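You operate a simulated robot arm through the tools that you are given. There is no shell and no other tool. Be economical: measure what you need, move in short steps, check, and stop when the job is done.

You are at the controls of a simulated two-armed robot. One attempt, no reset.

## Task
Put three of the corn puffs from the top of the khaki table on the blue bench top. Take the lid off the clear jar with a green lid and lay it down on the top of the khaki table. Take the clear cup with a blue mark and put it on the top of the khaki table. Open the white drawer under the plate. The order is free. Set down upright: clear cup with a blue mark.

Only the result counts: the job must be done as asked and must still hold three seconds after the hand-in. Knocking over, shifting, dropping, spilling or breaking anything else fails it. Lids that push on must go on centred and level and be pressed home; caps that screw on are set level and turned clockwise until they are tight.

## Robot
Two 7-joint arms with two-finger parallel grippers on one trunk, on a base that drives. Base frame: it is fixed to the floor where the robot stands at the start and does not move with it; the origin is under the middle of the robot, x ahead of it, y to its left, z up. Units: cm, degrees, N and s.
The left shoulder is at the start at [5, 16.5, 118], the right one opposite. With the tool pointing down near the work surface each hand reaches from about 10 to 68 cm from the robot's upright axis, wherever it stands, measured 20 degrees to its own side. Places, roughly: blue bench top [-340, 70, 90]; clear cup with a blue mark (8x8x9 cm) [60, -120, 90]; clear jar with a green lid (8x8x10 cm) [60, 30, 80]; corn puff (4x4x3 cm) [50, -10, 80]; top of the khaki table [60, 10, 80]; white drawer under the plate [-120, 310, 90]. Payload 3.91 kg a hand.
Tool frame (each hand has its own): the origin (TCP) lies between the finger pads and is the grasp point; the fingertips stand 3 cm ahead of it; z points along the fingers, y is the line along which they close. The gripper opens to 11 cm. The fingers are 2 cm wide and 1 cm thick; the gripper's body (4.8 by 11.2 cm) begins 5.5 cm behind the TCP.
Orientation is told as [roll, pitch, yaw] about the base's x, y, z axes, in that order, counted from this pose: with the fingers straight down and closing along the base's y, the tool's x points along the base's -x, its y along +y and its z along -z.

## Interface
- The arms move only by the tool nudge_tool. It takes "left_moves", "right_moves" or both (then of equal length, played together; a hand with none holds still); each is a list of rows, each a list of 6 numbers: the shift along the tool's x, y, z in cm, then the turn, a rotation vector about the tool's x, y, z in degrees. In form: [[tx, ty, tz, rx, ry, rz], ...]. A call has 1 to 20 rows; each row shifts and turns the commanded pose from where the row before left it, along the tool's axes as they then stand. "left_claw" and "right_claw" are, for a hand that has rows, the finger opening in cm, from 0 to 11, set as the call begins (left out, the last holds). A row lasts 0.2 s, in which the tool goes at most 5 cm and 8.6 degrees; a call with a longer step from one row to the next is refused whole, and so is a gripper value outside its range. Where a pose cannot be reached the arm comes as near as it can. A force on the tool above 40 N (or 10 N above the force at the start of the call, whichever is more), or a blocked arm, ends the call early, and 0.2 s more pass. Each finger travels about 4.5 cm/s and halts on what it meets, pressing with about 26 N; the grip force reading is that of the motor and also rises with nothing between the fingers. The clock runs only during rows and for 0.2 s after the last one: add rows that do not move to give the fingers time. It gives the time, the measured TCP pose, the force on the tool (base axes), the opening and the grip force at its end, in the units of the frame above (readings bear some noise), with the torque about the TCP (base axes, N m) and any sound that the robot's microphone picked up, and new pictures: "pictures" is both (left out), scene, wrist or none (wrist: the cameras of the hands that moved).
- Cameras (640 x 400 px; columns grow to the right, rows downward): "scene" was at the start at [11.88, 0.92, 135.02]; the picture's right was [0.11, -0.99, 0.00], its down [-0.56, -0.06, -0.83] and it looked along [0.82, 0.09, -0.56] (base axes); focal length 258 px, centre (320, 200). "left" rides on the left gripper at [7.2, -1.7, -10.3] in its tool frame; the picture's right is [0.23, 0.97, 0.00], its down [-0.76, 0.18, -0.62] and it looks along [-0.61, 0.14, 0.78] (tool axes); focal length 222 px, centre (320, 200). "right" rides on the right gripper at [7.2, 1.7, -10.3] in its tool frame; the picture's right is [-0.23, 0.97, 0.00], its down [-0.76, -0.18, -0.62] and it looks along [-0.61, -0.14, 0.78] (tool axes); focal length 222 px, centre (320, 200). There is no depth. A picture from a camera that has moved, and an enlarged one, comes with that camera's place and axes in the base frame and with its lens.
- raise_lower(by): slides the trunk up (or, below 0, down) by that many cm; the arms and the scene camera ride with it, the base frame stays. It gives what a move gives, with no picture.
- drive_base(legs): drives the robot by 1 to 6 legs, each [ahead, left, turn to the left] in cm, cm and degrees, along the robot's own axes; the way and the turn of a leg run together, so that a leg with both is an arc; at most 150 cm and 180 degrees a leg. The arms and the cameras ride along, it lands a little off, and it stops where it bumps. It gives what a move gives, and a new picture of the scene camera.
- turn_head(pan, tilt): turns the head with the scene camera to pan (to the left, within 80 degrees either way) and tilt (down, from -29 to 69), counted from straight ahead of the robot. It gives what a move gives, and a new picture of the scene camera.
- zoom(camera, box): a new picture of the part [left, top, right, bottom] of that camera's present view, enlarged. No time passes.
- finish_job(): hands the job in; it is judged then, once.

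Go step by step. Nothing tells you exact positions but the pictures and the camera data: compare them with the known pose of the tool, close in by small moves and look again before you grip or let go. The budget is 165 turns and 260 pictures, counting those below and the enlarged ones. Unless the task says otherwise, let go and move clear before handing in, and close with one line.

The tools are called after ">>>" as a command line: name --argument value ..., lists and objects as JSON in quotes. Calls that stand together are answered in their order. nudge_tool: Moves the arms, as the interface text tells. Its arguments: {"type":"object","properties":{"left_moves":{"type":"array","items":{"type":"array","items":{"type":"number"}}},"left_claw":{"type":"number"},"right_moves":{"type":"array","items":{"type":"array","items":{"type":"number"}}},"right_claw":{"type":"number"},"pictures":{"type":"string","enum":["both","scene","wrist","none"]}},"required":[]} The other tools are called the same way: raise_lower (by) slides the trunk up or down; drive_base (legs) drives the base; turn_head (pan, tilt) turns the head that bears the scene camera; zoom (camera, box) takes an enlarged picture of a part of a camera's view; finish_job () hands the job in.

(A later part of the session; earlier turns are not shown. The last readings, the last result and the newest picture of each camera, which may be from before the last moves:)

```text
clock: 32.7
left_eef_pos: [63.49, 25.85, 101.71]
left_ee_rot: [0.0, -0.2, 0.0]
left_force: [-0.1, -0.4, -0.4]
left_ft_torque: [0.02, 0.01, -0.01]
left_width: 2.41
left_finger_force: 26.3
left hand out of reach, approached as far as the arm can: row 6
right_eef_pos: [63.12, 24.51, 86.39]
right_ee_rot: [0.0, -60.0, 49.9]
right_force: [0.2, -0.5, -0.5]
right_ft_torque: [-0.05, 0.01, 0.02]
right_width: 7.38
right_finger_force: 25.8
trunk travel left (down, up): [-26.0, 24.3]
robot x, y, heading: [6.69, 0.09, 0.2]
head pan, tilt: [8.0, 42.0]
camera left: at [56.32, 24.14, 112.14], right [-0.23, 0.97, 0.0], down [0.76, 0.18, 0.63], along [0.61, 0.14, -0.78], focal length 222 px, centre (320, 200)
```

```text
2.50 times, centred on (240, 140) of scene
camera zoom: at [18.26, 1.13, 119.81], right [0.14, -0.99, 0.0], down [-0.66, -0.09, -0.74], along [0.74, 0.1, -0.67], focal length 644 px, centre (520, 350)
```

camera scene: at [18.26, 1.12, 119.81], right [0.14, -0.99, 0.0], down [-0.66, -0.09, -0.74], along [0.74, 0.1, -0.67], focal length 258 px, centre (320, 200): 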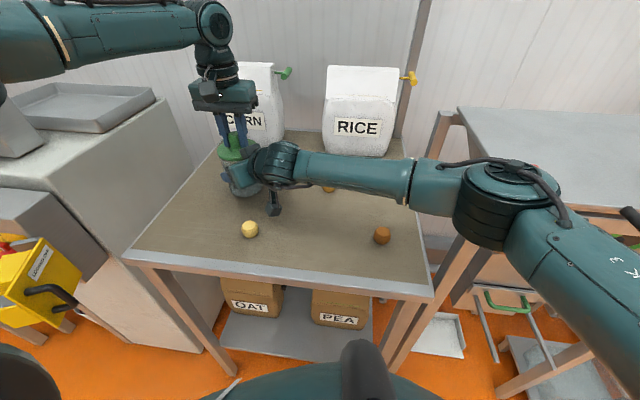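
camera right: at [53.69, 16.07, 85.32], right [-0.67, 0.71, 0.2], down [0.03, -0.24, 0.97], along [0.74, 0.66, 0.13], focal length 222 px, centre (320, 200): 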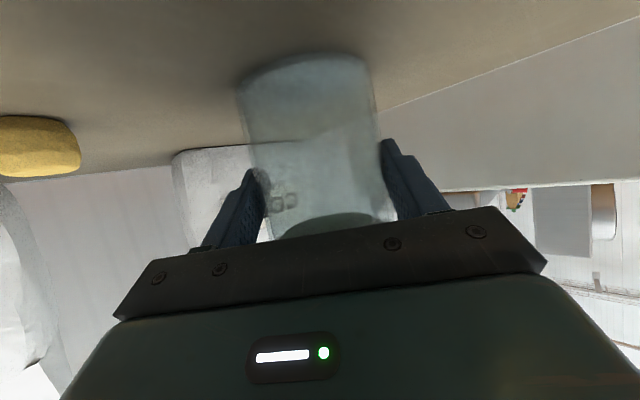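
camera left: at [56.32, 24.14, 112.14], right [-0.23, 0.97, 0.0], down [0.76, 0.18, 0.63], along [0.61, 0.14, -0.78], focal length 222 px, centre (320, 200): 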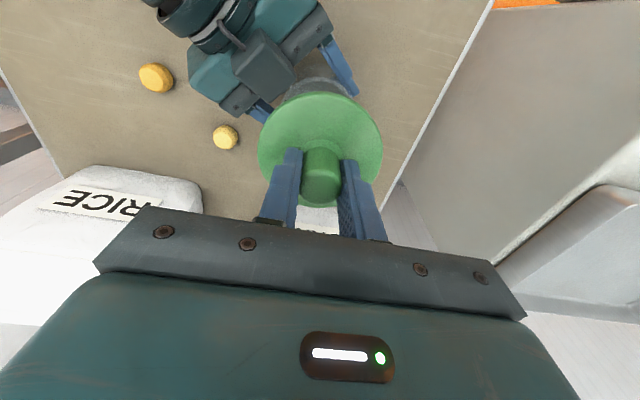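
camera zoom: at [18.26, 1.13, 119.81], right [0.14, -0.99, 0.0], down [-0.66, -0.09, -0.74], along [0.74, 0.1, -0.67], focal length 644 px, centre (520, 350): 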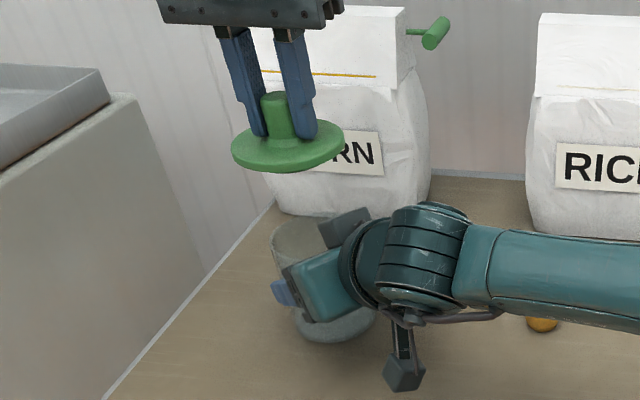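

Lid is off cleanly. Release the jar with the right hand and back it straight out.

>>> nudge_tool --right_moves '[[0, 0, 0, 0, 0, 0], [0, 0, 0, 0, 0, 0], [0, 0, 0, 0, 0, 0], [0, 0, 0, 0, 0, 0], [0, 0, 0, 0, 0, 0], [0, 0, -2, 0, 0, 0], [0, 0, -4, 0, 0, 0], [0, 0, -4, 0, 0, 0], [0, 0, -4, 0, 0, 0], [0, 0, 0, 0, 0, 0]]' --right_claw 11 --pictures "scene"

```text
clock: 34.9
left_eef_pos: [63.5, 25.82, 101.71]
left_ee_rot: [-0.1, -0.2, 0.0]
left_force: [-0.3, 0.5, 0.1]
left_ft_torque: [0.02, 0.01, 0.0]
left_width: 2.41
left_finger_force: 26.0
right_eef_pos: [55.27, 15.3, 93.39]
right_ee_rot: [0.0, -59.9, 50.0]
right_force: [-0.7, 0.4, 0.3]
right_ft_torque: [0.02, -0.02, 0.05]
right_width: 11.0
right_finger_force: 0.1
trunk travel left (down, up): [-26.0, 24.3]
robot x, y, heading: [6.95, -0.01, 0.1]
head pan, tilt: [8.0, 42.0]
camera scene: at [18.25, 1.12, 119.81], right [0.14, -0.99, 0.0], down [-0.66, -0.09, -0.74], along [0.74, 0.1, -0.67], focal length 258 px, centre (320, 200)
```

scene: 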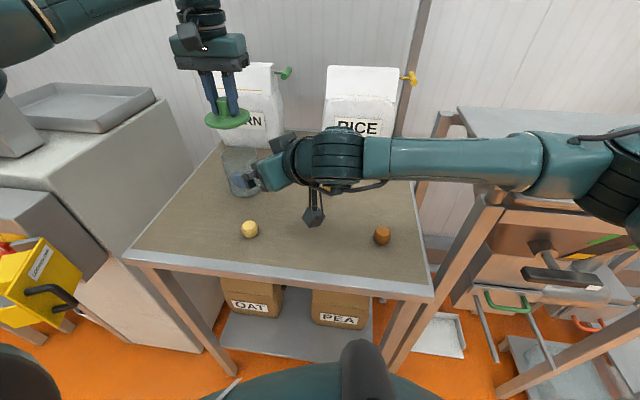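

Retract and straighten the right hand while the left carries the lid over a free spot at about (53, 32).

>>> nudge_tool --right_moves '[[0.3, -2.1, -4.1, 0, 0, 0], [0.3, -2.1, -4.1, 0, 0, 0], [0.3, -2.1, -4.1, 0, 0, 0], [0.3, -2.1, -4.1, 0, 0, 0], [0.2, -2.0, -4.1, 0, 0, 0], [0, 0, 0, 0, 8.5, 0], [0, 0, 0, 0, 8.5, 0], [0, 0, 0, 0, 8.5, 0], [0, 0, 0, 0, 8.5, 0], [0, 0, 0, 0, 8.5, 0], [0, 0, 0, 0, 8.5, 0], [0, 0, 0, 0, 8.9, 0], [0, 0, 0, 0, 0, 8.4], [0, 0, 0, 0, 0, 8.4], [0, 0, 0, 0, 0, 8.4], [0, 0, 0, 0, 0, 8.4], [0, 0, 0, 0, 0, 8.4], [0, 0, 0, 0, 0, 8]]' --pictures "none"

>>> nudge_tool --left_moves '[[2.1, 1.3, 0, 0, 0, 0], [2.1, 1.3, 0, 0, 0, 0], [2.1, 1.3, 0, 0, 0, 0], [2.1, 1.3, 0, 0, 0, 0], [2.1, 1.2, 2, 0, 0, 0], [0, 0, 4, 0, 0, 0], [0, 0, 4, 0, 0, 0], [0, 0, 0, 0, 0, 0]]'

```text
refused: row 12 steps farther than a row can; nothing moved
```

```text
clock: 36.7
left_eef_pos: [53.02, 32.17, 91.7]
left_ee_rot: [0.0, -0.2, 0.0]
left_force: [0.2, -0.2, -0.3]
left_ft_torque: [0.0, 0.0, -0.01]
left_width: 2.43
left_finger_force: 26.2
right_eef_pos: [55.27, 15.28, 93.37]
right_ee_rot: [-0.1, -60.0, 50.0]
right_force: [1.3, 0.1, 0.1]
right_ft_torque: [0.04, 0.0, -0.01]
right_width: 10.99
right_finger_force: 0.0
trunk travel left (down, up): [-26.0, 24.3]
robot x, y, heading: [6.96, 0.22, -0.1]
head pan, tilt: [8.0, 42.0]
camera scene: at [18.25, 1.12, 119.82], right [0.14, -0.99, 0.0], down [-0.66, -0.09, -0.74], along [0.74, 0.1, -0.67], focal length 258 px, centre (320, 200)
camera left: at [45.89, 30.56, 102.04], right [-0.23, 0.97, 0.0], down [0.76, 0.18, 0.62], along [0.61, 0.14, -0.78], focal length 222 px, centre (320, 200)
```

scene: 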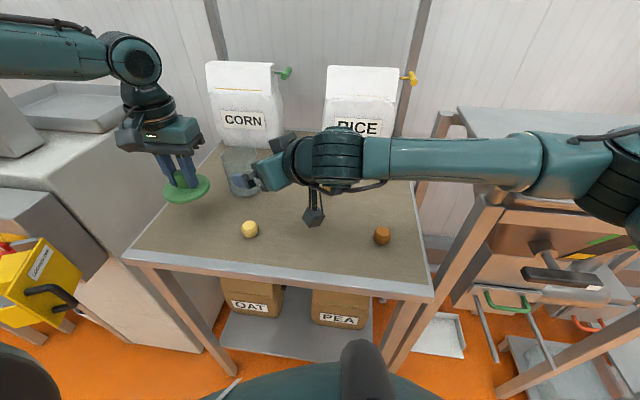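
left: 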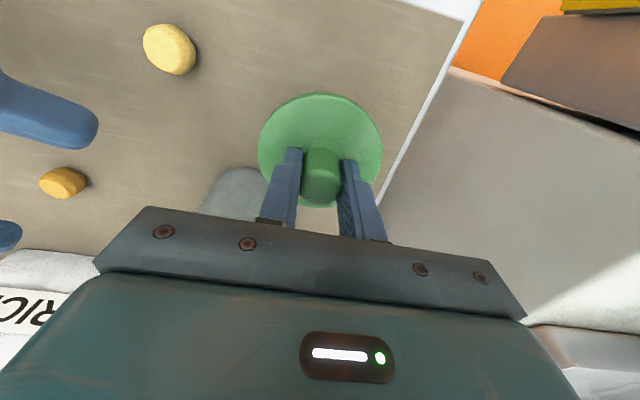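

Good spot. Lower the lid to contact and retract the right hand.

>>> nudge_tool --left_moves '[[0, 0, 2, 0, 0, 0], [0, 0, 2, 0, 0, 0], [0, 0, 1.5, 0, 0, 0], [0, 0, 0, 0, 0, 0]]' --pictures "scene"

>>> nudge_tool --right_moves '[[0.3, -2.1, -4.1, 0, 0, 0], [0.3, -2.1, -4.1, 0, 0, 0], [0.3, -2.1, -4.1, 0, 0, 0], [0.3, -2.1, -4.1, 0, 0, 0], [0.2, -2.0, -4.1, 0, 0, 0], [0, 0, 0, 0, 8.5, 0], [0, 0, 0, 0, 8.5, 0], [0, 0, 0, 0, 8.5, 0], [0, 0, 0, 0, 8.5, 0], [0, 0, 0, 0, 8.5, 0], [0, 0, 0, 0, 8.5, 0], [0, 0, 0, 0, 8.5, 0], [0, 0, 0, 0, 0.5, 0], [0, 0, 0, 0, 0, 8.4], [0, 0, 0, 0, 0, 8.4], [0, 0, 0, 0, 0, 8.4], [0, 0, 0, 0, 0, 8.4], [0, 0, 0, 0, 0, 8.4], [0, 0, 0, 0, 0, 8]]' --pictures "none"

>>> zoom --camera "scene" --box '[120, 100, 320, 240]'

```text
clock: 37.7
left_eef_pos: [53.1, 32.29, 86.32]
left_ee_rot: [0.0, 0.0, 0.0]
left_force: [0.2, 0.5, -0.4]
left_ft_torque: [0.01, -0.07, -0.01]
left_width: 2.44
left_finger_force: 26.0
right_eef_pos: [55.19, 15.33, 93.34]
right_ee_rot: [0.0, -60.0, 50.1]
right_force: [0.1, 0.6, 0.0]
right_ft_torque: [0.03, 0.0, 0.02]
right_width: 10.98
right_finger_force: 0.0
trunk travel left (down, up): [-26.0, 24.3]
robot x, y, heading: [6.78, 0.14, -0.1]
head pan, tilt: [8.0, 42.0]
camera scene: at [18.25, 1.12, 119.82], right [0.14, -0.99, 0.0], down [-0.66, -0.09, -0.74], along [0.74, 0.1, -0.67], focal length 258 px, centre (320, 200)
```

scene: 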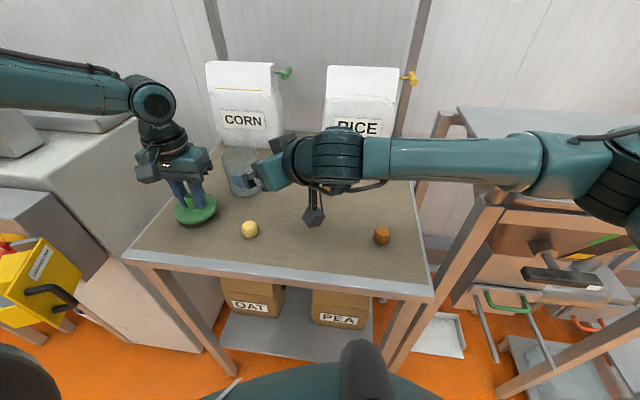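

```text
clock: 41.7
left_eef_pos: [53.15, 32.2, 86.2]
left_ee_rot: [-0.1, -0.1, 0.0]
left_force: [-0.5, -0.4, -0.5]
left_ft_torque: [-0.02, -0.01, -0.02]
left_width: 2.45
left_finger_force: 25.9
right_eef_pos: [51.39, -5.6, 102.42]
right_ee_rot: [0.1, 0.0, -0.1]
right_force: [-0.3, -0.1, 0.3]
right_ft_torque: [-0.02, -0.02, 0.01]
right_width: 11.0
right_finger_force: 0.1
trunk travel left (down, up): [-26.0, 24.3]
robot x, y, heading: [6.91, -0.15, 0.1]
head pan, tilt: [8.0, 42.0]
```

```text
2.86 times, centred on (220, 170) of scene
camera zoom: at [18.25, 1.12, 119.82], right [0.14, -0.99, 0.0], down [-0.66, -0.09, -0.74], along [0.74, 0.1, -0.67], focal length 736 px, centre (606, 286)
```

zoom: 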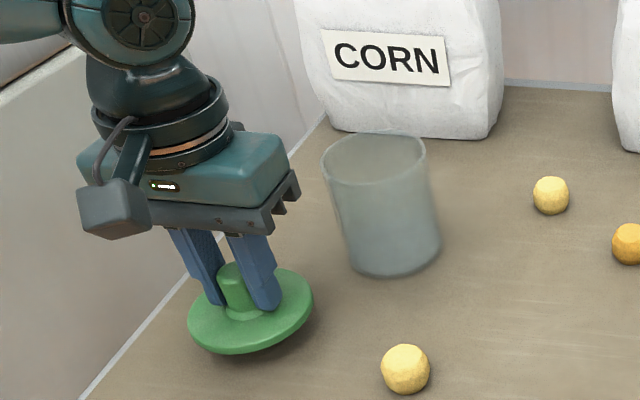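

Jar is open, empty and upright. Keep lowering the lid in small steps.

>>> nudge_tool --left_moves '[[0, 0, 0.4, 0, 0, 0], [0, 0, 0.4, 0, 0, 0], [0, 0, 0.4, 0, 0, 0]]' --pictures "none"

>>> nudge_tool --left_moves '[[0, 0, 0.3, 0, 0, 0]]' --pictures "none"

>>> nudge_tool --left_moves '[[0, 0, 0.3, 0, 0, 0]]' --pictures "none"

>>> zoom --camera "scene" --box '[120, 100, 320, 240]'

```text
clock: 42.5
left_eef_pos: [53.09, 32.3, 84.93]
left_ee_rot: [0.1, -0.1, 0.0]
left_force: [0.1, 0.2, 0.5]
left_ft_torque: [0.02, 0.02, 0.0]
left_width: 2.41
left_finger_force: 26.0
right_eef_pos: [51.43, -5.58, 102.32]
right_ee_rot: [0.0, 0.0, 0.0]
right_force: [0.3, -0.5, 0.4]
right_ft_torque: [0.02, -0.01, -0.01]
right_width: 10.99
right_finger_force: 0.1
trunk travel left (down, up): [-26.0, 24.3]
robot x, y, heading: [7.06, 0.0, 0.1]
head pan, tilt: [8.0, 42.0]
```

```text
clock: 42.9
left_eef_pos: [53.15, 32.31, 84.67]
left_ee_rot: [-0.1, 0.0, 0.0]
left_force: [-0.5, 0.0, -0.3]
left_ft_torque: [0.0, -0.03, -0.02]
left_width: 2.41
left_finger_force: 26.1
right_eef_pos: [51.39, -5.58, 102.31]
right_ee_rot: [0.0, 0.1, 0.0]
right_force: [0.0, -0.4, -0.6]
right_ft_torque: [-0.01, 0.03, 0.01]
right_width: 11.01
right_finger_force: 0.0
trunk travel left (down, up): [-26.0, 24.3]
robot x, y, heading: [6.78, -0.08, -0.1]
head pan, tilt: [8.0, 42.0]
```

```text
clock: 43.3
left_eef_pos: [53.1, 32.2, 84.58]
left_ee_rot: [0.1, -0.1, 0.0]
left_force: [-3.1, 3.4, 16.8]
left_ft_torque: [0.1, 0.36, -0.05]
left_width: 2.4
left_finger_force: 26.0
right_eef_pos: [51.29, -5.58, 102.46]
right_ee_rot: [0.0, -0.2, 0.0]
right_force: [-0.4, -0.6, -0.3]
right_ft_torque: [0.04, 0.04, -0.02]
right_width: 11.02
right_finger_force: 0.1
trunk travel left (down, up): [-26.0, 24.3]
robot x, y, heading: [6.8, 0.02, -0.0]
head pan, tilt: [8.0, 42.0]
```

```text
2.86 times, centred on (220, 170) of scene
camera zoom: at [18.11, 1.07, 119.87], right [0.14, -0.99, 0.0], down [-0.66, -0.09, -0.74], along [0.74, 0.1, -0.67], focal length 736 px, centre (606, 286)
```

zoom: 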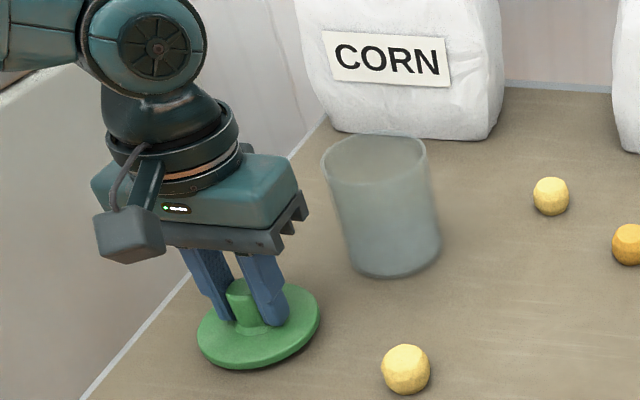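

Lid is down. Release and rise.

>>> nudge_tool --left_moves '[[0, 0, -0.15, 0, 0, 0], [0, 0, 0, 0, 0, 0], [0, 0, 0, 0, 0, 0], [0, 0, -2, 0, 0, 0], [0, 0, -4, 0, 0, 0], [0, 0, -4, 0, 0, 0], [1.2, -4, 0, 0, 0, 0], [1.2, -4, 0, 0, 0, 0], [1.0, -4, 0, 0, 0, 0], [0, 0, 0, 0, 0, 0]]' --left_claw 6

```text
clock: 45.5
left_eef_pos: [49.64, 20.1, 94.65]
left_ee_rot: [-0.1, 0.0, 0.0]
left_force: [0.1, 1.0, 0.6]
left_ft_torque: [0.01, 0.01, -0.01]
left_width: 6.03
left_finger_force: 0.0
right_eef_pos: [51.39, -5.59, 102.46]
right_ee_rot: [0.1, -0.1, 0.1]
right_force: [0.0, 0.4, 0.1]
right_ft_torque: [0.01, 0.01, -0.03]
right_width: 10.98
right_finger_force: 0.1
trunk travel left (down, up): [-26.0, 24.3]
robot x, y, heading: [6.81, 0.08, 0.0]
head pan, tilt: [8.0, 42.0]
camera scene: at [18.25, 1.13, 119.81], right [0.14, -0.99, 0.0], down [-0.66, -0.09, -0.74], along [0.74, 0.1, -0.67], focal length 258 px, centre (320, 200)
camera left: at [42.44, 18.47, 104.98], right [-0.23, 0.97, 0.0], down [0.76, 0.18, 0.62], along [0.61, 0.14, -0.78], focal length 222 px, centre (320, 200)
```

scene: 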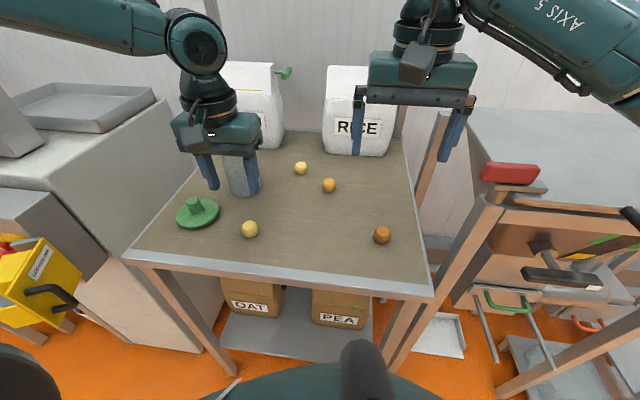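
left: 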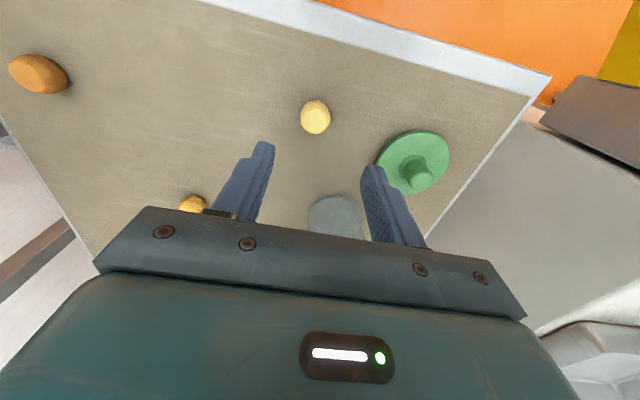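

Lid lies flat. Puff C is at (49.9, 19.6), so I'll descend the left hand and grip it.

>>> nudge_tool --left_moves '[[-0.3, -0.5, 3, 0, 0, 0], [0, 0, 4, 0, 0, 0], [0, 0, 2, 0, 0, 0], [0, 0, 0, 0, 0, 0]]' --pictures "wrist"

```text
clock: 46.5
left_eef_pos: [49.83, 19.66, 85.48]
left_ee_rot: [0.0, -0.2, 0.0]
left_force: [-0.1, -0.2, 0.0]
left_ft_torque: [0.04, -0.02, 0.02]
left_width: 6.01
left_finger_force: 0.1
right_eef_pos: [51.27, -5.55, 102.27]
right_ee_rot: [0.0, -0.1, -0.1]
right_force: [0.6, -0.4, 0.7]
right_ft_torque: [-0.02, 0.02, 0.05]
right_width: 11.01
right_finger_force: 0.0
trunk travel left (down, up): [-26.0, 24.3]
robot x, y, heading: [6.8, -0.17, 0.1]
head pan, tilt: [8.0, 42.0]
camera left: at [42.75, 18.03, 95.88], right [-0.23, 0.97, 0.0], down [0.76, 0.18, 0.62], along [0.61, 0.14, -0.78], focal length 222 px, centre (320, 200)
```

left: 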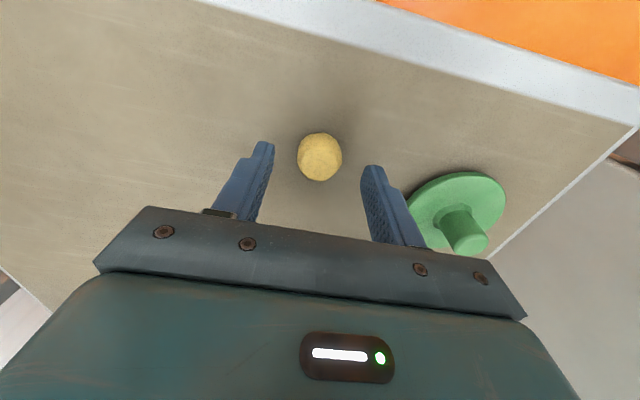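

>>> nudge_tool --left_moves '[[-0.3, 0, 1, 0, 0, 0], [0, 0, 1, 0, 0, 0], [0, 0, 0, 0, 0, 0]]' --pictures "none"

>>> nudge_tool --left_moves '[[0, 0, 0, 0, 0, 0], [0, 0, 0, 0, 0, 0], [0, 0, 0, 0, 0, 0], [0, 0, 0, 0, 0, 0]]' --pictures "wrist" --left_claw 3.3

```text
clock: 47.3
left_eef_pos: [50.27, 19.73, 83.52]
left_ee_rot: [-0.1, -0.1, -0.1]
left_force: [0.0, 0.0, -0.3]
left_ft_torque: [-0.01, 0.01, 0.0]
left_width: 6.02
left_finger_force: 0.1
right_eef_pos: [51.38, -5.67, 102.47]
right_ee_rot: [0.0, 0.1, 0.1]
right_force: [0.0, 0.6, -0.3]
right_ft_torque: [0.01, 0.0, 0.0]
right_width: 11.0
right_finger_force: 0.1
trunk travel left (down, up): [-26.0, 24.3]
robot x, y, heading: [6.94, -0.43, 0.1]
head pan, tilt: [8.0, 42.0]
```

```text
clock: 48.3
left_eef_pos: [50.34, 19.74, 83.48]
left_ee_rot: [0.0, -0.2, 0.0]
left_force: [0.4, 0.7, 0.0]
left_ft_torque: [0.01, 0.01, 0.0]
left_width: 3.28
left_finger_force: 0.0
right_eef_pos: [51.42, -5.57, 102.43]
right_ee_rot: [0.0, 0.0, 0.0]
right_force: [0.1, 0.1, 0.6]
right_ft_torque: [0.0, 0.01, -0.01]
right_width: 10.99
right_finger_force: 0.1
trunk travel left (down, up): [-26.0, 24.3]
robot x, y, heading: [6.98, -0.2, 0.1]
head pan, tilt: [8.0, 42.0]
camera left: at [43.04, 18.02, 93.93], right [-0.23, 0.97, 0.0], down [0.76, 0.18, 0.62], along [0.61, 0.14, -0.78], focal length 222 px, centre (320, 200)
```

left: 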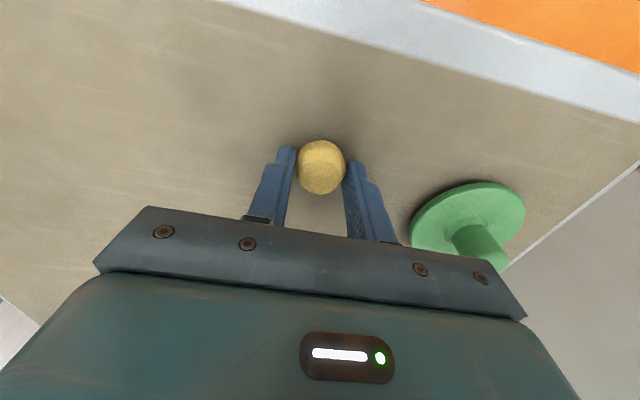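

>>> nudge_tool --left_moves '[[0, 0, 0, 0, 0, 0], [0, 0, 0, 0, 0, 0], [0, 0, 0, 0, 0, 0]]' --pictures "none" --left_claw 2.8

```text
clock: 49.1
left_eef_pos: [50.2, 19.65, 83.59]
left_ee_rot: [0.1, -0.1, -0.1]
left_force: [-0.2, -0.6, -0.6]
left_ft_torque: [-0.02, -0.02, 0.01]
left_width: 2.97
left_finger_force: 12.0
right_eef_pos: [51.31, -5.56, 102.36]
right_ee_rot: [-0.1, -0.1, 0.1]
right_force: [0.5, 0.7, -0.4]
right_ft_torque: [0.0, 0.0, -0.01]
right_width: 10.98
right_finger_force: 0.2
trunk travel left (down, up): [-26.0, 24.3]
robot x, y, heading: [6.92, 0.06, -0.1]
head pan, tilt: [8.0, 42.0]
```

Gripped gently (12 N at 2.97 cm). Lift and check.

>>> nudge_tool --left_moves '[[0, 0, -2, 0, 0, 0], [0, 0, -4, 0, 0, 0], [0, 0, -4, 0, 0, 0], [2, 0, -4, 0, 0, 0], [4, 0, -3, 0, 0, 0], [4, 0, 0, 0, 0, 0], [0, 0, 0, 0, 0, 0]]' --pictures "wrist"

>>> nudge_tool --right_moves '[[0, 0, -3, 0, 0, 0], [4, -1, -2, 0, 0, 0], [4, -1, 0, 0, 0, 0], [0, 0, 0, 0, 0, 0]]' --pictures "scene"

```text
clock: 50.7
left_eef_pos: [40.21, 19.67, 100.62]
left_ee_rot: [0.0, 0.0, 0.1]
left_force: [0.8, 0.2, 1.0]
left_ft_torque: [0.0, -0.01, -0.02]
left_width: 2.95
left_finger_force: 12.0
right_eef_pos: [51.32, -5.45, 102.53]
right_ee_rot: [0.0, 0.0, 0.0]
right_force: [-0.1, -0.3, -0.1]
right_ft_torque: [0.01, 0.01, -0.02]
right_width: 10.99
right_finger_force: 0.1
trunk travel left (down, up): [-26.0, 24.3]
robot x, y, heading: [6.87, -0.26, -0.0]
head pan, tilt: [8.0, 42.0]
camera left: at [32.99, 18.02, 111.01], right [-0.23, 0.97, 0.0], down [0.76, 0.18, 0.62], along [0.61, 0.14, -0.78], focal length 222 px, centre (320, 200)
```

left: 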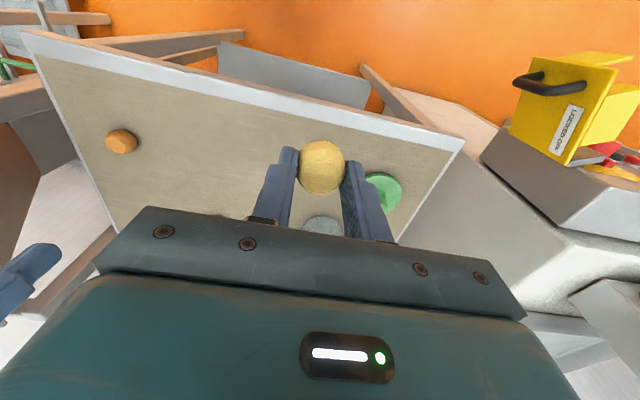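

```text
clock: 51.7
left_eef_pos: [40.16, 19.75, 100.55]
left_ee_rot: [0.0, -0.1, -0.1]
left_force: [-0.3, -1.1, -0.5]
left_ft_torque: [0.0, -0.01, 0.04]
left_width: 2.98
left_finger_force: 12.0
right_eef_pos: [43.34, -7.68, 107.52]
right_ee_rot: [0.0, 0.0, 0.0]
right_force: [0.3, 0.6, -0.5]
right_ft_torque: [0.01, 0.02, 0.04]
right_width: 11.03
right_finger_force: 0.1
trunk travel left (down, up): [-26.0, 24.3]
robot x, y, heading: [6.91, -0.24, 0.1]
head pan, tilt: [8.0, 42.0]
camera scene: at [18.26, 1.12, 119.81], right [0.14, -0.99, 0.0], down [-0.66, -0.09, -0.74], along [0.74, 0.1, -0.67], focal length 258 px, centre (320, 200)
```

scene: 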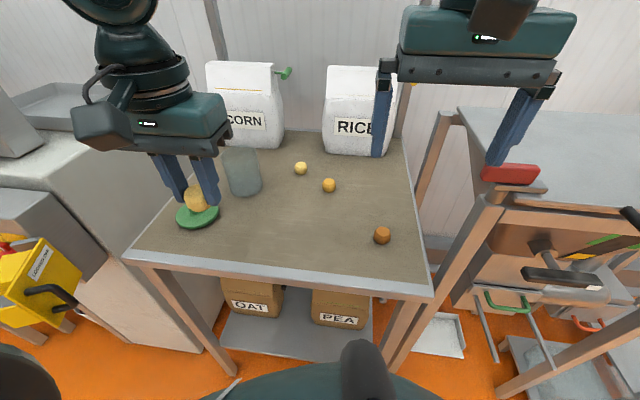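

Puff is held. Back off, look right, and go for the cup.

>>> drive_base --legs '[[-35, 0, 0]]'

>>> turn_head --pan -55 --tilt 25

```text
clock: 53.9
left_eef_pos: [5.42, 19.69, 100.53]
left_ee_rot: [0.0, -0.1, -0.2]
left_force: [-0.8, -0.1, -0.2]
left_ft_torque: [0.01, 0.0, -0.01]
left_width: 2.99
left_finger_force: 12.1
right_eef_pos: [8.47, -7.75, 107.44]
right_ee_rot: [0.1, 0.0, -0.1]
right_force: [0.3, 0.5, -0.9]
right_ft_torque: [0.03, 0.0, 0.02]
right_width: 10.99
right_finger_force: 0.1
trunk travel left (down, up): [-26.0, 24.3]
robot x, y, heading: [-27.75, 0.04, -0.4]
head pan, tilt: [8.0, 42.0]
camera scene: at [-16.57, 1.15, 119.82], right [0.14, -0.99, 0.0], down [-0.66, -0.09, -0.74], along [0.74, 0.1, -0.67], focal length 258 px, centre (320, 200)
```

scene: 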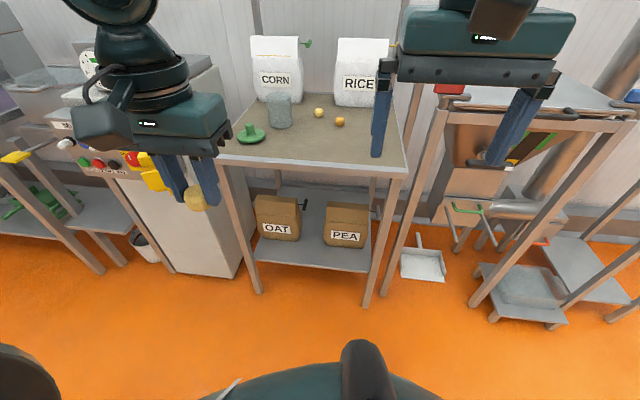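

```text
clock: 55.3
left_eef_pos: [5.46, 19.7, 100.58]
left_ee_rot: [0.0, -0.1, -0.2]
left_force: [0.0, 0.2, 0.3]
left_ft_torque: [-0.01, 0.03, 0.0]
left_width: 2.96
left_finger_force: 12.1
right_eef_pos: [8.45, -7.56, 107.46]
right_ee_rot: [0.1, -0.1, -0.2]
right_force: [-0.3, 0.6, -0.8]
right_ft_torque: [0.01, 0.01, 0.0]
right_width: 10.99
right_finger_force: 0.2
trunk travel left (down, up): [-26.0, 24.3]
robot x, y, heading: [-27.64, 0.15, 0.2]
head pan, tilt: [-55.0, 25.0]
camera scene: at [-19.56, -7.54, 122.44], right [-0.82, -0.57, 0.0], down [-0.24, 0.35, -0.91], along [0.52, -0.74, -0.42], focal length 258 px, centre (320, 200)
```

scene: 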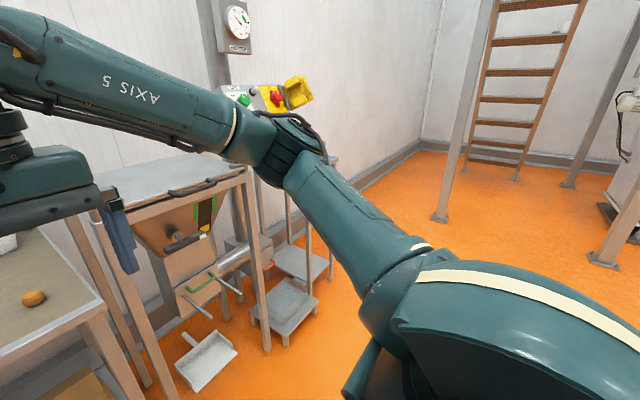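

Floor is open to the right. Strafe right and face the cup table.

>>> drive_base --legs '[[0, -105, 0]]'

>>> turn_head --pan -10 --tilt 30

```text
clock: 60.7
left_eef_pos: [5.3, -84.59, 100.67]
left_ee_rot: [0.1, -0.1, 0.1]
left_force: [-0.5, 0.4, -0.2]
left_ft_torque: [-0.02, 0.0, -0.02]
left_width: 3.0
left_finger_force: 12.4
right_eef_pos: [8.53, -111.97, 107.39]
right_ee_rot: [0.0, 0.0, 0.0]
right_force: [0.3, 0.4, -0.6]
right_ft_torque: [0.02, -0.01, 0.0]
right_width: 10.99
right_finger_force: 0.1
trunk travel left (down, up): [-26.0, 24.3]
robot x, y, heading: [-27.54, -104.77, 0.3]
head pan, tilt: [-55.0, 25.0]
camera scene: at [-19.62, -112.16, 122.44], right [-0.82, -0.58, 0.0], down [-0.24, 0.35, -0.91], along [0.52, -0.74, -0.42], focal length 258 px, centre (320, 200)
```

scene: 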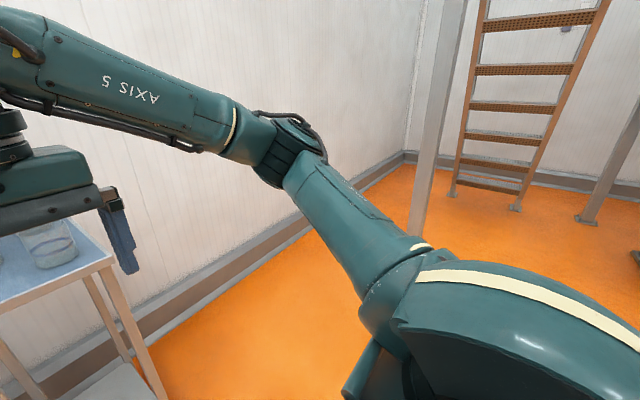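

```text
clock: 61.8
left_eef_pos: [5.25, -84.8, 100.61]
left_ee_rot: [0.0, -0.1, 0.1]
left_force: [-0.2, 0.1, -0.1]
left_ft_torque: [0.01, 0.01, 0.03]
left_width: 2.98
left_finger_force: 11.9
right_eef_pos: [8.44, -112.03, 107.53]
right_ee_rot: [0.0, 0.0, 0.1]
right_force: [0.2, 0.8, 0.3]
right_ft_torque: [0.01, -0.03, 0.01]
right_width: 11.0
right_finger_force: 0.0
trunk travel left (down, up): [-26.0, 24.3]
robot x, y, heading: [-28.16, -104.67, 0.3]
head pan, tilt: [-10.0, 30.0]
camera scene: at [-16.01, -106.17, 121.65], right [-0.17, -0.99, 0.0], down [-0.49, 0.09, -0.87], along [0.85, -0.15, -0.5], focal length 258 px, centre (320, 200)
```

scene: 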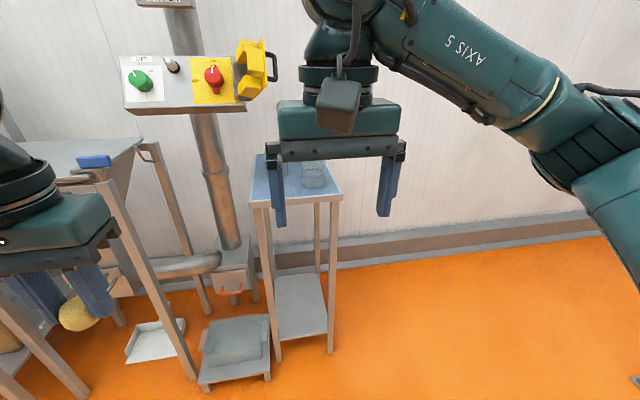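

The gripper hides the cups; move the right hand aside and raise it.

>>> nudge_tool --right_moves '[[0, -4, -3, 0, 0, 0], [0, -4, -3, 0, 0, 0], [0, -4, -3, 0, 0, 0], [0, -4, -3, 0, 0, 0], [0, -4, 0, 0, 0, 0], [0, 0, 0, 0, 0, 0]]' --pictures "none"

>>> zoom --camera "scene" --box '[220, 110, 380, 210]'

```text
clock: 63.2
left_eef_pos: [5.26, -84.81, 100.64]
left_ee_rot: [0.0, -0.2, 0.2]
left_force: [-0.8, 0.6, -1.3]
left_ft_torque: [-0.02, 0.0, 0.01]
left_width: 2.98
left_finger_force: 11.9
right_eef_pos: [8.38, -132.08, 119.58]
right_ee_rot: [0.0, 0.0, 0.2]
right_force: [0.4, -0.2, 0.6]
right_ft_torque: [-0.02, -0.03, 0.0]
right_width: 11.01
right_finger_force: 0.0
trunk travel left (down, up): [-26.0, 24.3]
robot x, y, heading: [-27.96, -104.77, -0.0]
head pan, tilt: [-10.0, 30.0]
```

```text
4.00 times, centred on (300, 160) of scene
camera zoom: at [-16.01, -106.15, 121.64], right [-0.17, -0.99, 0.0], down [-0.49, 0.09, -0.87], along [0.85, -0.15, -0.5], focal length 1031 px, centre (400, 360)
```

zoom: 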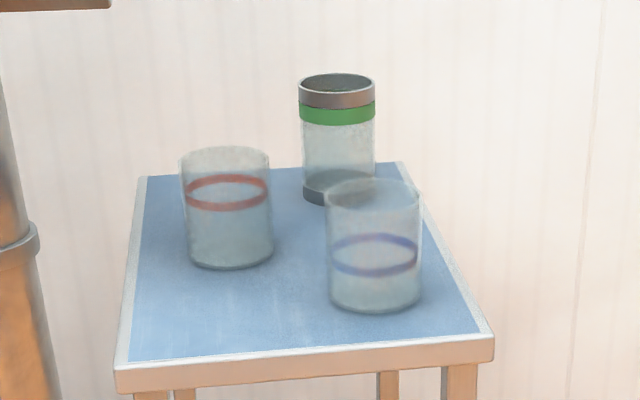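

Blue-marked cup is at about (56.6, -117), on a top at z≈85. Drive ahead 33 cm.

>>> drive_base --legs '[[33, -5, 0]]'

>>> turn_head --pan -10 --tilt 42

```text
clock: 65.4
left_eef_pos: [38.57, -89.7, 100.47]
left_ee_rot: [0.0, 0.0, 0.3]
left_force: [0.3, 0.4, 0.4]
left_ft_torque: [-0.01, 0.0, -0.01]
left_width: 2.98
left_finger_force: 12.2
right_eef_pos: [41.67, -136.94, 119.46]
right_ee_rot: [0.1, -0.1, 0.2]
right_force: [0.6, 0.4, -0.2]
right_ft_torque: [-0.02, -0.01, -0.01]
right_width: 10.98
right_finger_force: 0.0
trunk travel left (down, up): [-26.0, 24.3]
robot x, y, heading: [4.86, -109.37, 0.1]
head pan, tilt: [-10.0, 30.0]
camera scene: at [17.16, -111.07, 121.64], right [-0.17, -0.99, 0.0], down [-0.49, 0.09, -0.87], along [0.85, -0.15, -0.5], focal length 258 px, centre (320, 200)
```

scene: 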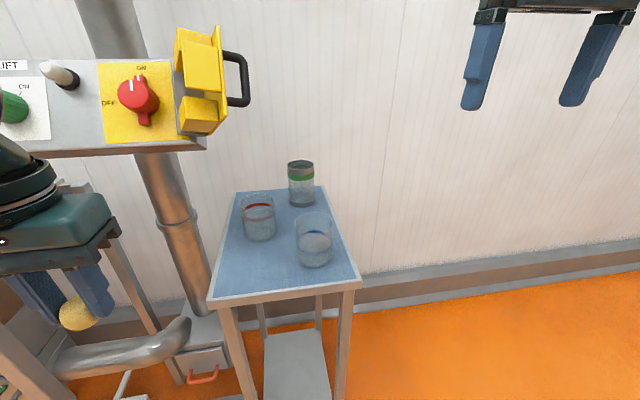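

```text
clock: 66.1
left_eef_pos: [38.36, -89.71, 100.66]
left_ee_rot: [-0.1, -0.1, 0.2]
left_force: [0.2, -1.0, -0.4]
left_ft_torque: [-0.03, 0.0, -0.01]
left_width: 2.92
left_finger_force: 11.4
right_eef_pos: [41.54, -137.0, 119.46]
right_ee_rot: [0.0, 0.0, 0.2]
right_force: [0.0, -0.5, 0.4]
right_ft_torque: [0.0, 0.04, 0.02]
right_width: 10.99
right_finger_force: 0.1
trunk travel left (down, up): [-26.0, 24.3]
robot x, y, heading: [5.38, -109.65, 0.5]
head pan, tilt: [-10.0, 42.0]
camera scene: at [16.45, -110.95, 119.82], right [-0.17, -0.99, 0.0], down [-0.66, 0.11, -0.74], along [0.73, -0.13, -0.67], focal length 258 px, centre (320, 200)
```

scene: 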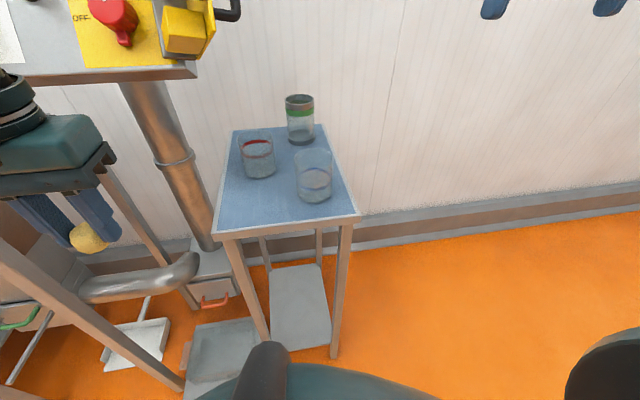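

Bring the right hand above the cup.

>>> nudge_tool --right_moves '[[-2.5, 3.3, 2, 0, 0, 0], [-2.5, 3.3, 2, 0, 0, 0], [-2.5, 3.3, 2, 0, 0, 0], [-2.5, 3.3, 2, 0, 0, 0], [-2.5, 3.3, 2, 0, 0, 0], [-2.5, 3.3, 2, 0, 0, 0], [0, 0, 0, 0, 0, 0]]'

```text
clock: 67.7
left_eef_pos: [38.48, -89.68, 100.65]
left_ee_rot: [0.0, -0.1, 0.2]
left_force: [-0.4, 0.8, 0.2]
left_ft_torque: [0.01, 0.02, -0.01]
left_width: 2.96
left_finger_force: 12.1
right_eef_pos: [56.69, -117.07, 107.45]
right_ee_rot: [-0.1, 0.0, 0.3]
right_force: [-0.1, 0.0, 0.0]
right_ft_torque: [0.01, -0.01, 0.0]
right_width: 10.99
right_finger_force: 0.1
trunk travel left (down, up): [-26.0, 24.3]
robot x, y, heading: [5.28, -109.4, 0.1]
head pan, tilt: [-10.0, 42.0]
camera scene: at [16.44, -110.96, 119.82], right [-0.17, -0.99, 0.0], down [-0.66, 0.11, -0.74], along [0.73, -0.13, -0.67], focal length 258 px, centre (320, 200)
camera right: at [49.41, -115.37, 117.87], right [0.22, 0.97, 0.0], down [0.76, -0.18, 0.62], along [0.61, -0.14, -0.78], focal length 222 px, centre (320, 200)
```

scene: 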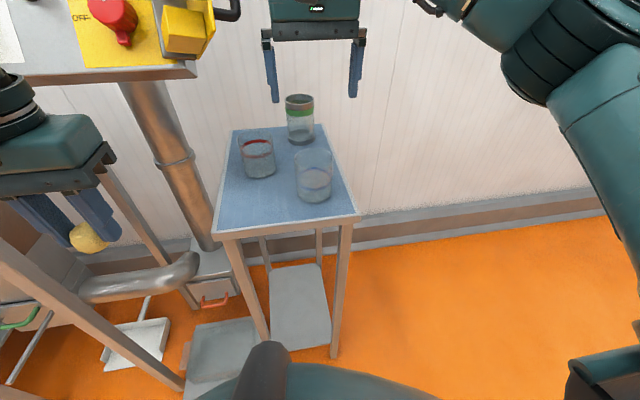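
right: 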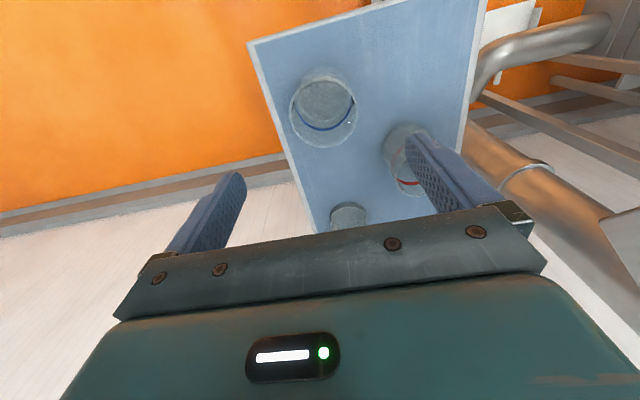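

Cup centre ≈ (57.3, -116.5). Narrow to 9.6 cm and descend to just above the rim.

>>> nudge_tool --right_moves '[[-0.3, 0.3, 2, 0, 0, 0], [-0.3, 0.25, 3, 0, 0, 0], [0, 0, 3, 0, 0, 0], [0, 0, 1, 0, 0, 0], [0, 0, 0, 0, 0, 0]]' --right_claw 9.7

```text
clock: 68.9
left_eef_pos: [38.42, -89.68, 100.66]
left_ee_rot: [0.0, 0.0, 0.2]
left_force: [-0.3, 0.7, -0.9]
left_ft_torque: [-0.04, -0.01, -0.02]
left_width: 2.94
left_finger_force: 12.1
right_eef_pos: [57.04, -116.52, 98.65]
right_ee_rot: [-0.1, 0.0, 0.2]
right_force: [0.3, 0.1, 0.5]
right_ft_torque: [0.0, 0.0, -0.01]
right_width: 9.71
right_finger_force: 0.0
trunk travel left (down, up): [-26.0, 24.3]
robot x, y, heading: [4.92, -109.75, 0.1]
head pan, tilt: [-10.0, 42.0]
camera scene: at [16.45, -110.94, 119.82], right [-0.17, -0.99, 0.0], down [-0.66, 0.11, -0.74], along [0.73, -0.13, -0.67], focal length 258 px, centre (320, 200)
camera right: at [49.9, -114.81, 108.89], right [0.22, 0.97, 0.0], down [0.76, -0.18, 0.62], along [0.61, -0.14, -0.78], focal length 222 px, centre (320, 200)
```

scene: 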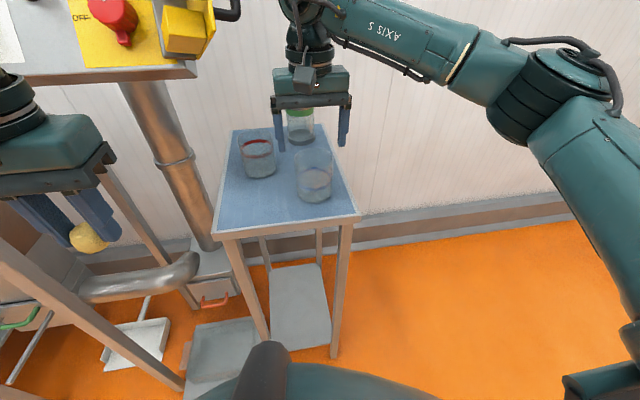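
right: 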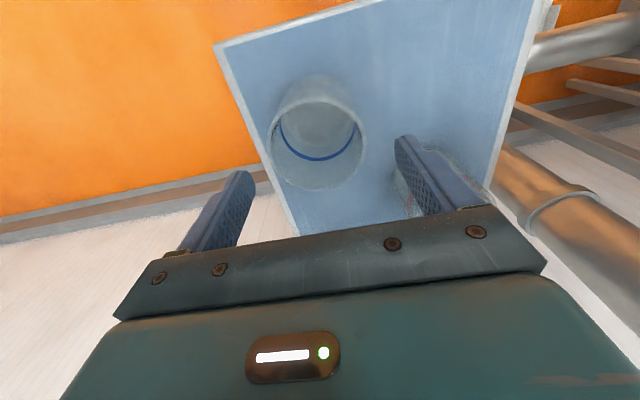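

Aligned. Descend around the cup.

>>> nudge_tool --right_moves '[[0, -0.1, 2, 0, 0, 0], [0, 0, 2, 0, 0, 0], [0, 0, 2, 0, 0, 0], [0, 0, 1.4, 0, 0, 0], [0, 0, 0, 0, 0, 0]]'

```text
clock: 70.1
left_eef_pos: [38.33, -89.66, 100.65]
left_ee_rot: [0.1, 0.0, 0.2]
left_force: [0.7, 0.1, -0.7]
left_ft_torque: [-0.01, 0.0, 0.01]
left_width: 2.95
left_finger_force: 12.2
right_eef_pos: [57.15, -116.66, 91.08]
right_ee_rot: [0.0, 0.0, 0.2]
right_force: [0.2, -0.2, -0.5]
right_ft_torque: [-0.02, 0.0, 0.01]
right_width: 9.69
right_finger_force: 0.0
trunk travel left (down, up): [-26.0, 24.3]
robot x, y, heading: [4.84, -109.44, 0.1]
head pan, tilt: [-10.0, 42.0]
camera scene: at [16.45, -110.95, 119.82], right [-0.17, -0.99, 0.0], down [-0.66, 0.11, -0.74], along [0.73, -0.13, -0.67], focal length 258 px, centre (320, 200)
camera right: at [49.98, -114.91, 101.48], right [0.22, 0.97, 0.0], down [0.76, -0.18, 0.62], along [0.61, -0.14, -0.78], focal length 222 px, centre (320, 200)
```

scene: 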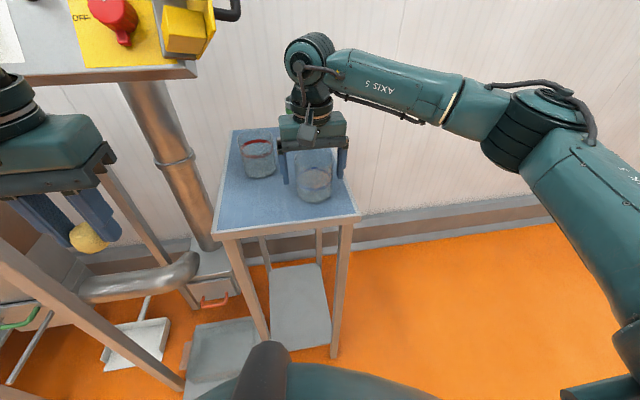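
right: 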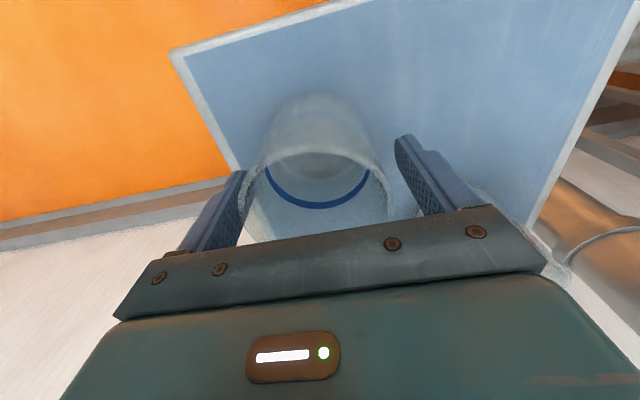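

>>> nudge_tool --right_moves '[[0, -0.2, 0, 0, 0, 0], [0, 0, 0, 0, 0, 0], [0, 0, 0, 0, 0, 0], [0, 0, 0, 0, 0, 0]]' --right_claw 7.5 --pictures "wrist"

```text
clock: 71.1
left_eef_pos: [38.37, -89.69, 100.77]
left_ee_rot: [0.0, -0.1, 0.3]
left_force: [0.1, -0.2, 0.0]
left_ft_torque: [0.01, 0.01, 0.01]
left_width: 2.96
left_finger_force: 11.4
right_eef_pos: [57.17, -116.88, 91.15]
right_ee_rot: [0.1, 0.0, 0.2]
right_force: [-0.6, 0.5, -0.5]
right_ft_torque: [0.0, 0.0, -0.01]
right_width: 7.51
right_finger_force: 0.3
trunk travel left (down, up): [-26.0, 24.3]
robot x, y, heading: [5.08, -109.56, 0.2]
head pan, tilt: [-10.0, 42.0]
camera right: at [49.98, -115.1, 101.49], right [0.22, 0.97, 0.0], down [0.76, -0.18, 0.62], along [0.61, -0.14, -0.78], focal length 222 px, centre (320, 200)
```

right: 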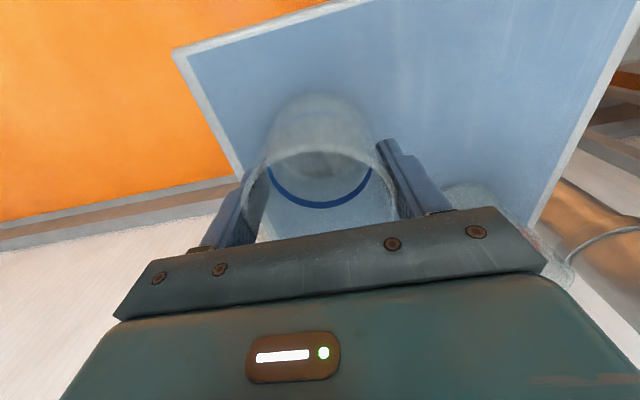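

>>> nudge_tool --right_moves '[[0, 0, 0, 0, 0, 0], [0, 0, 0, 0, 0, 0]]' --right_claw 7.2 --pictures "none"

>>> nudge_tool --right_moves '[[0, 0, 0, 0, 0, 0], [0, 0, 0, 0, 0, 0]]' --right_claw 7.05 --pictures "wrist"

```text
clock: 71.7
left_eef_pos: [38.33, -89.6, 100.56]
left_ee_rot: [0.0, -0.1, 0.3]
left_force: [0.7, -0.7, -0.2]
left_ft_torque: [0.0, -0.04, 0.02]
left_width: 2.93
left_finger_force: 12.2
right_eef_pos: [57.19, -116.92, 91.14]
right_ee_rot: [0.0, 0.0, 0.2]
right_force: [-0.1, 0.2, 1.2]
right_ft_torque: [-0.03, 0.02, -0.03]
right_width: 7.46
right_finger_force: 26.3
trunk travel left (down, up): [-26.0, 24.3]
robot x, y, heading: [5.13, -109.45, 0.4]
head pan, tilt: [-10.0, 42.0]
```

```text
clock: 72.3
left_eef_pos: [38.39, -89.58, 100.63]
left_ee_rot: [0.0, -0.1, 0.2]
left_force: [-0.2, 0.3, -0.1]
left_ft_torque: [0.04, -0.05, -0.01]
left_width: 2.96
left_finger_force: 12.2
right_eef_pos: [57.25, -116.85, 91.24]
right_ee_rot: [0.1, 0.0, 0.2]
right_force: [-0.1, -0.4, -0.4]
right_ft_torque: [-0.02, -0.02, -0.01]
right_width: 7.43
right_finger_force: 26.0
trunk travel left (down, up): [-26.0, 24.3]
robot x, y, heading: [5.04, -109.31, 0.2]
head pan, tilt: [-10.0, 42.0]
camera right: at [49.98, -115.1, 101.49], right [0.22, 0.97, 0.0], down [0.76, -0.18, 0.62], along [0.61, -0.14, -0.78], focal length 222 px, centre (320, 200)
```

right: 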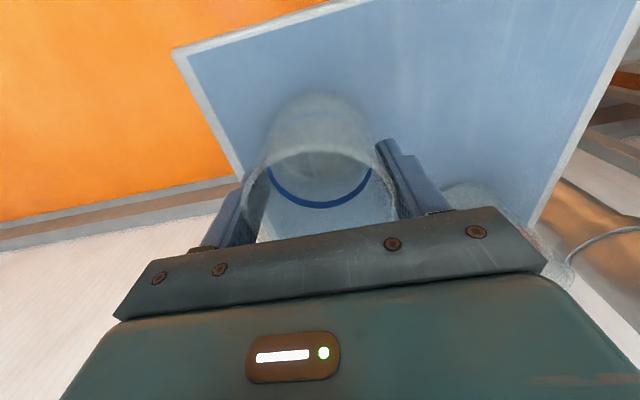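

Gripped. Lift slowly.

>>> nudge_tool --right_moves '[[0, 0, -1, 0, 0, 0], [0, 0, -1.5, 0, 0, 0], [0, 0, -2, 0, 0, 0], [0, 0, -2.5, 0, 0, 0], [0, 0, -3, 0, 0, 0], [0, 0, -3, 0, 0, 0], [0, 0, -2, 0, 0, 0], [0, 0, 0, 0, 0, 0]]'

```text
clock: 74.1
left_eef_pos: [38.24, -89.7, 100.69]
left_ee_rot: [0.0, -0.1, 0.2]
left_force: [1.0, -0.3, 0.0]
left_ft_torque: [0.01, 0.01, 0.0]
left_width: 2.96
left_finger_force: 12.1
right_eef_pos: [57.21, -116.9, 106.0]
right_ee_rot: [-0.1, 0.1, 0.2]
right_force: [0.1, 0.0, -0.5]
right_ft_torque: [0.0, 0.05, 0.03]
right_width: 7.42
right_finger_force: 26.2
trunk travel left (down, up): [-26.0, 24.3]
robot x, y, heading: [5.3, -109.42, 0.1]
head pan, tilt: [-10.0, 42.0]
camera scene: at [16.46, -110.95, 119.81], right [-0.17, -0.99, 0.0], down [-0.66, 0.11, -0.74], along [0.73, -0.13, -0.67], focal length 258 px, centre (320, 200)
camera right: at [50.0, -115.14, 116.39], right [0.22, 0.97, 0.0], down [0.76, -0.17, 0.62], along [0.61, -0.14, -0.78], focal length 222 px, centre (320, 200)
```

scene: 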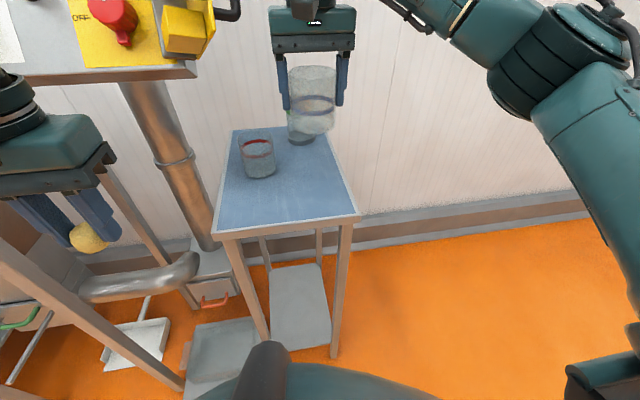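
right: 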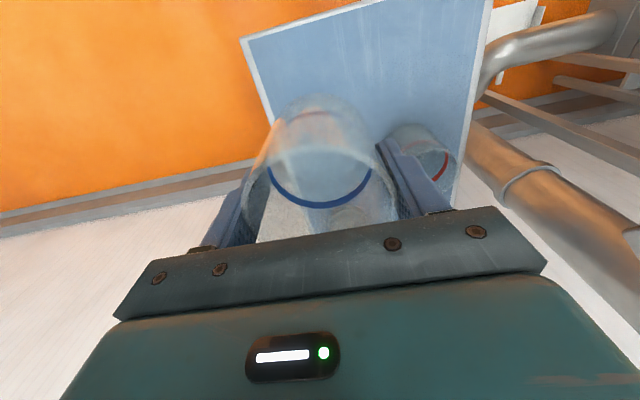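

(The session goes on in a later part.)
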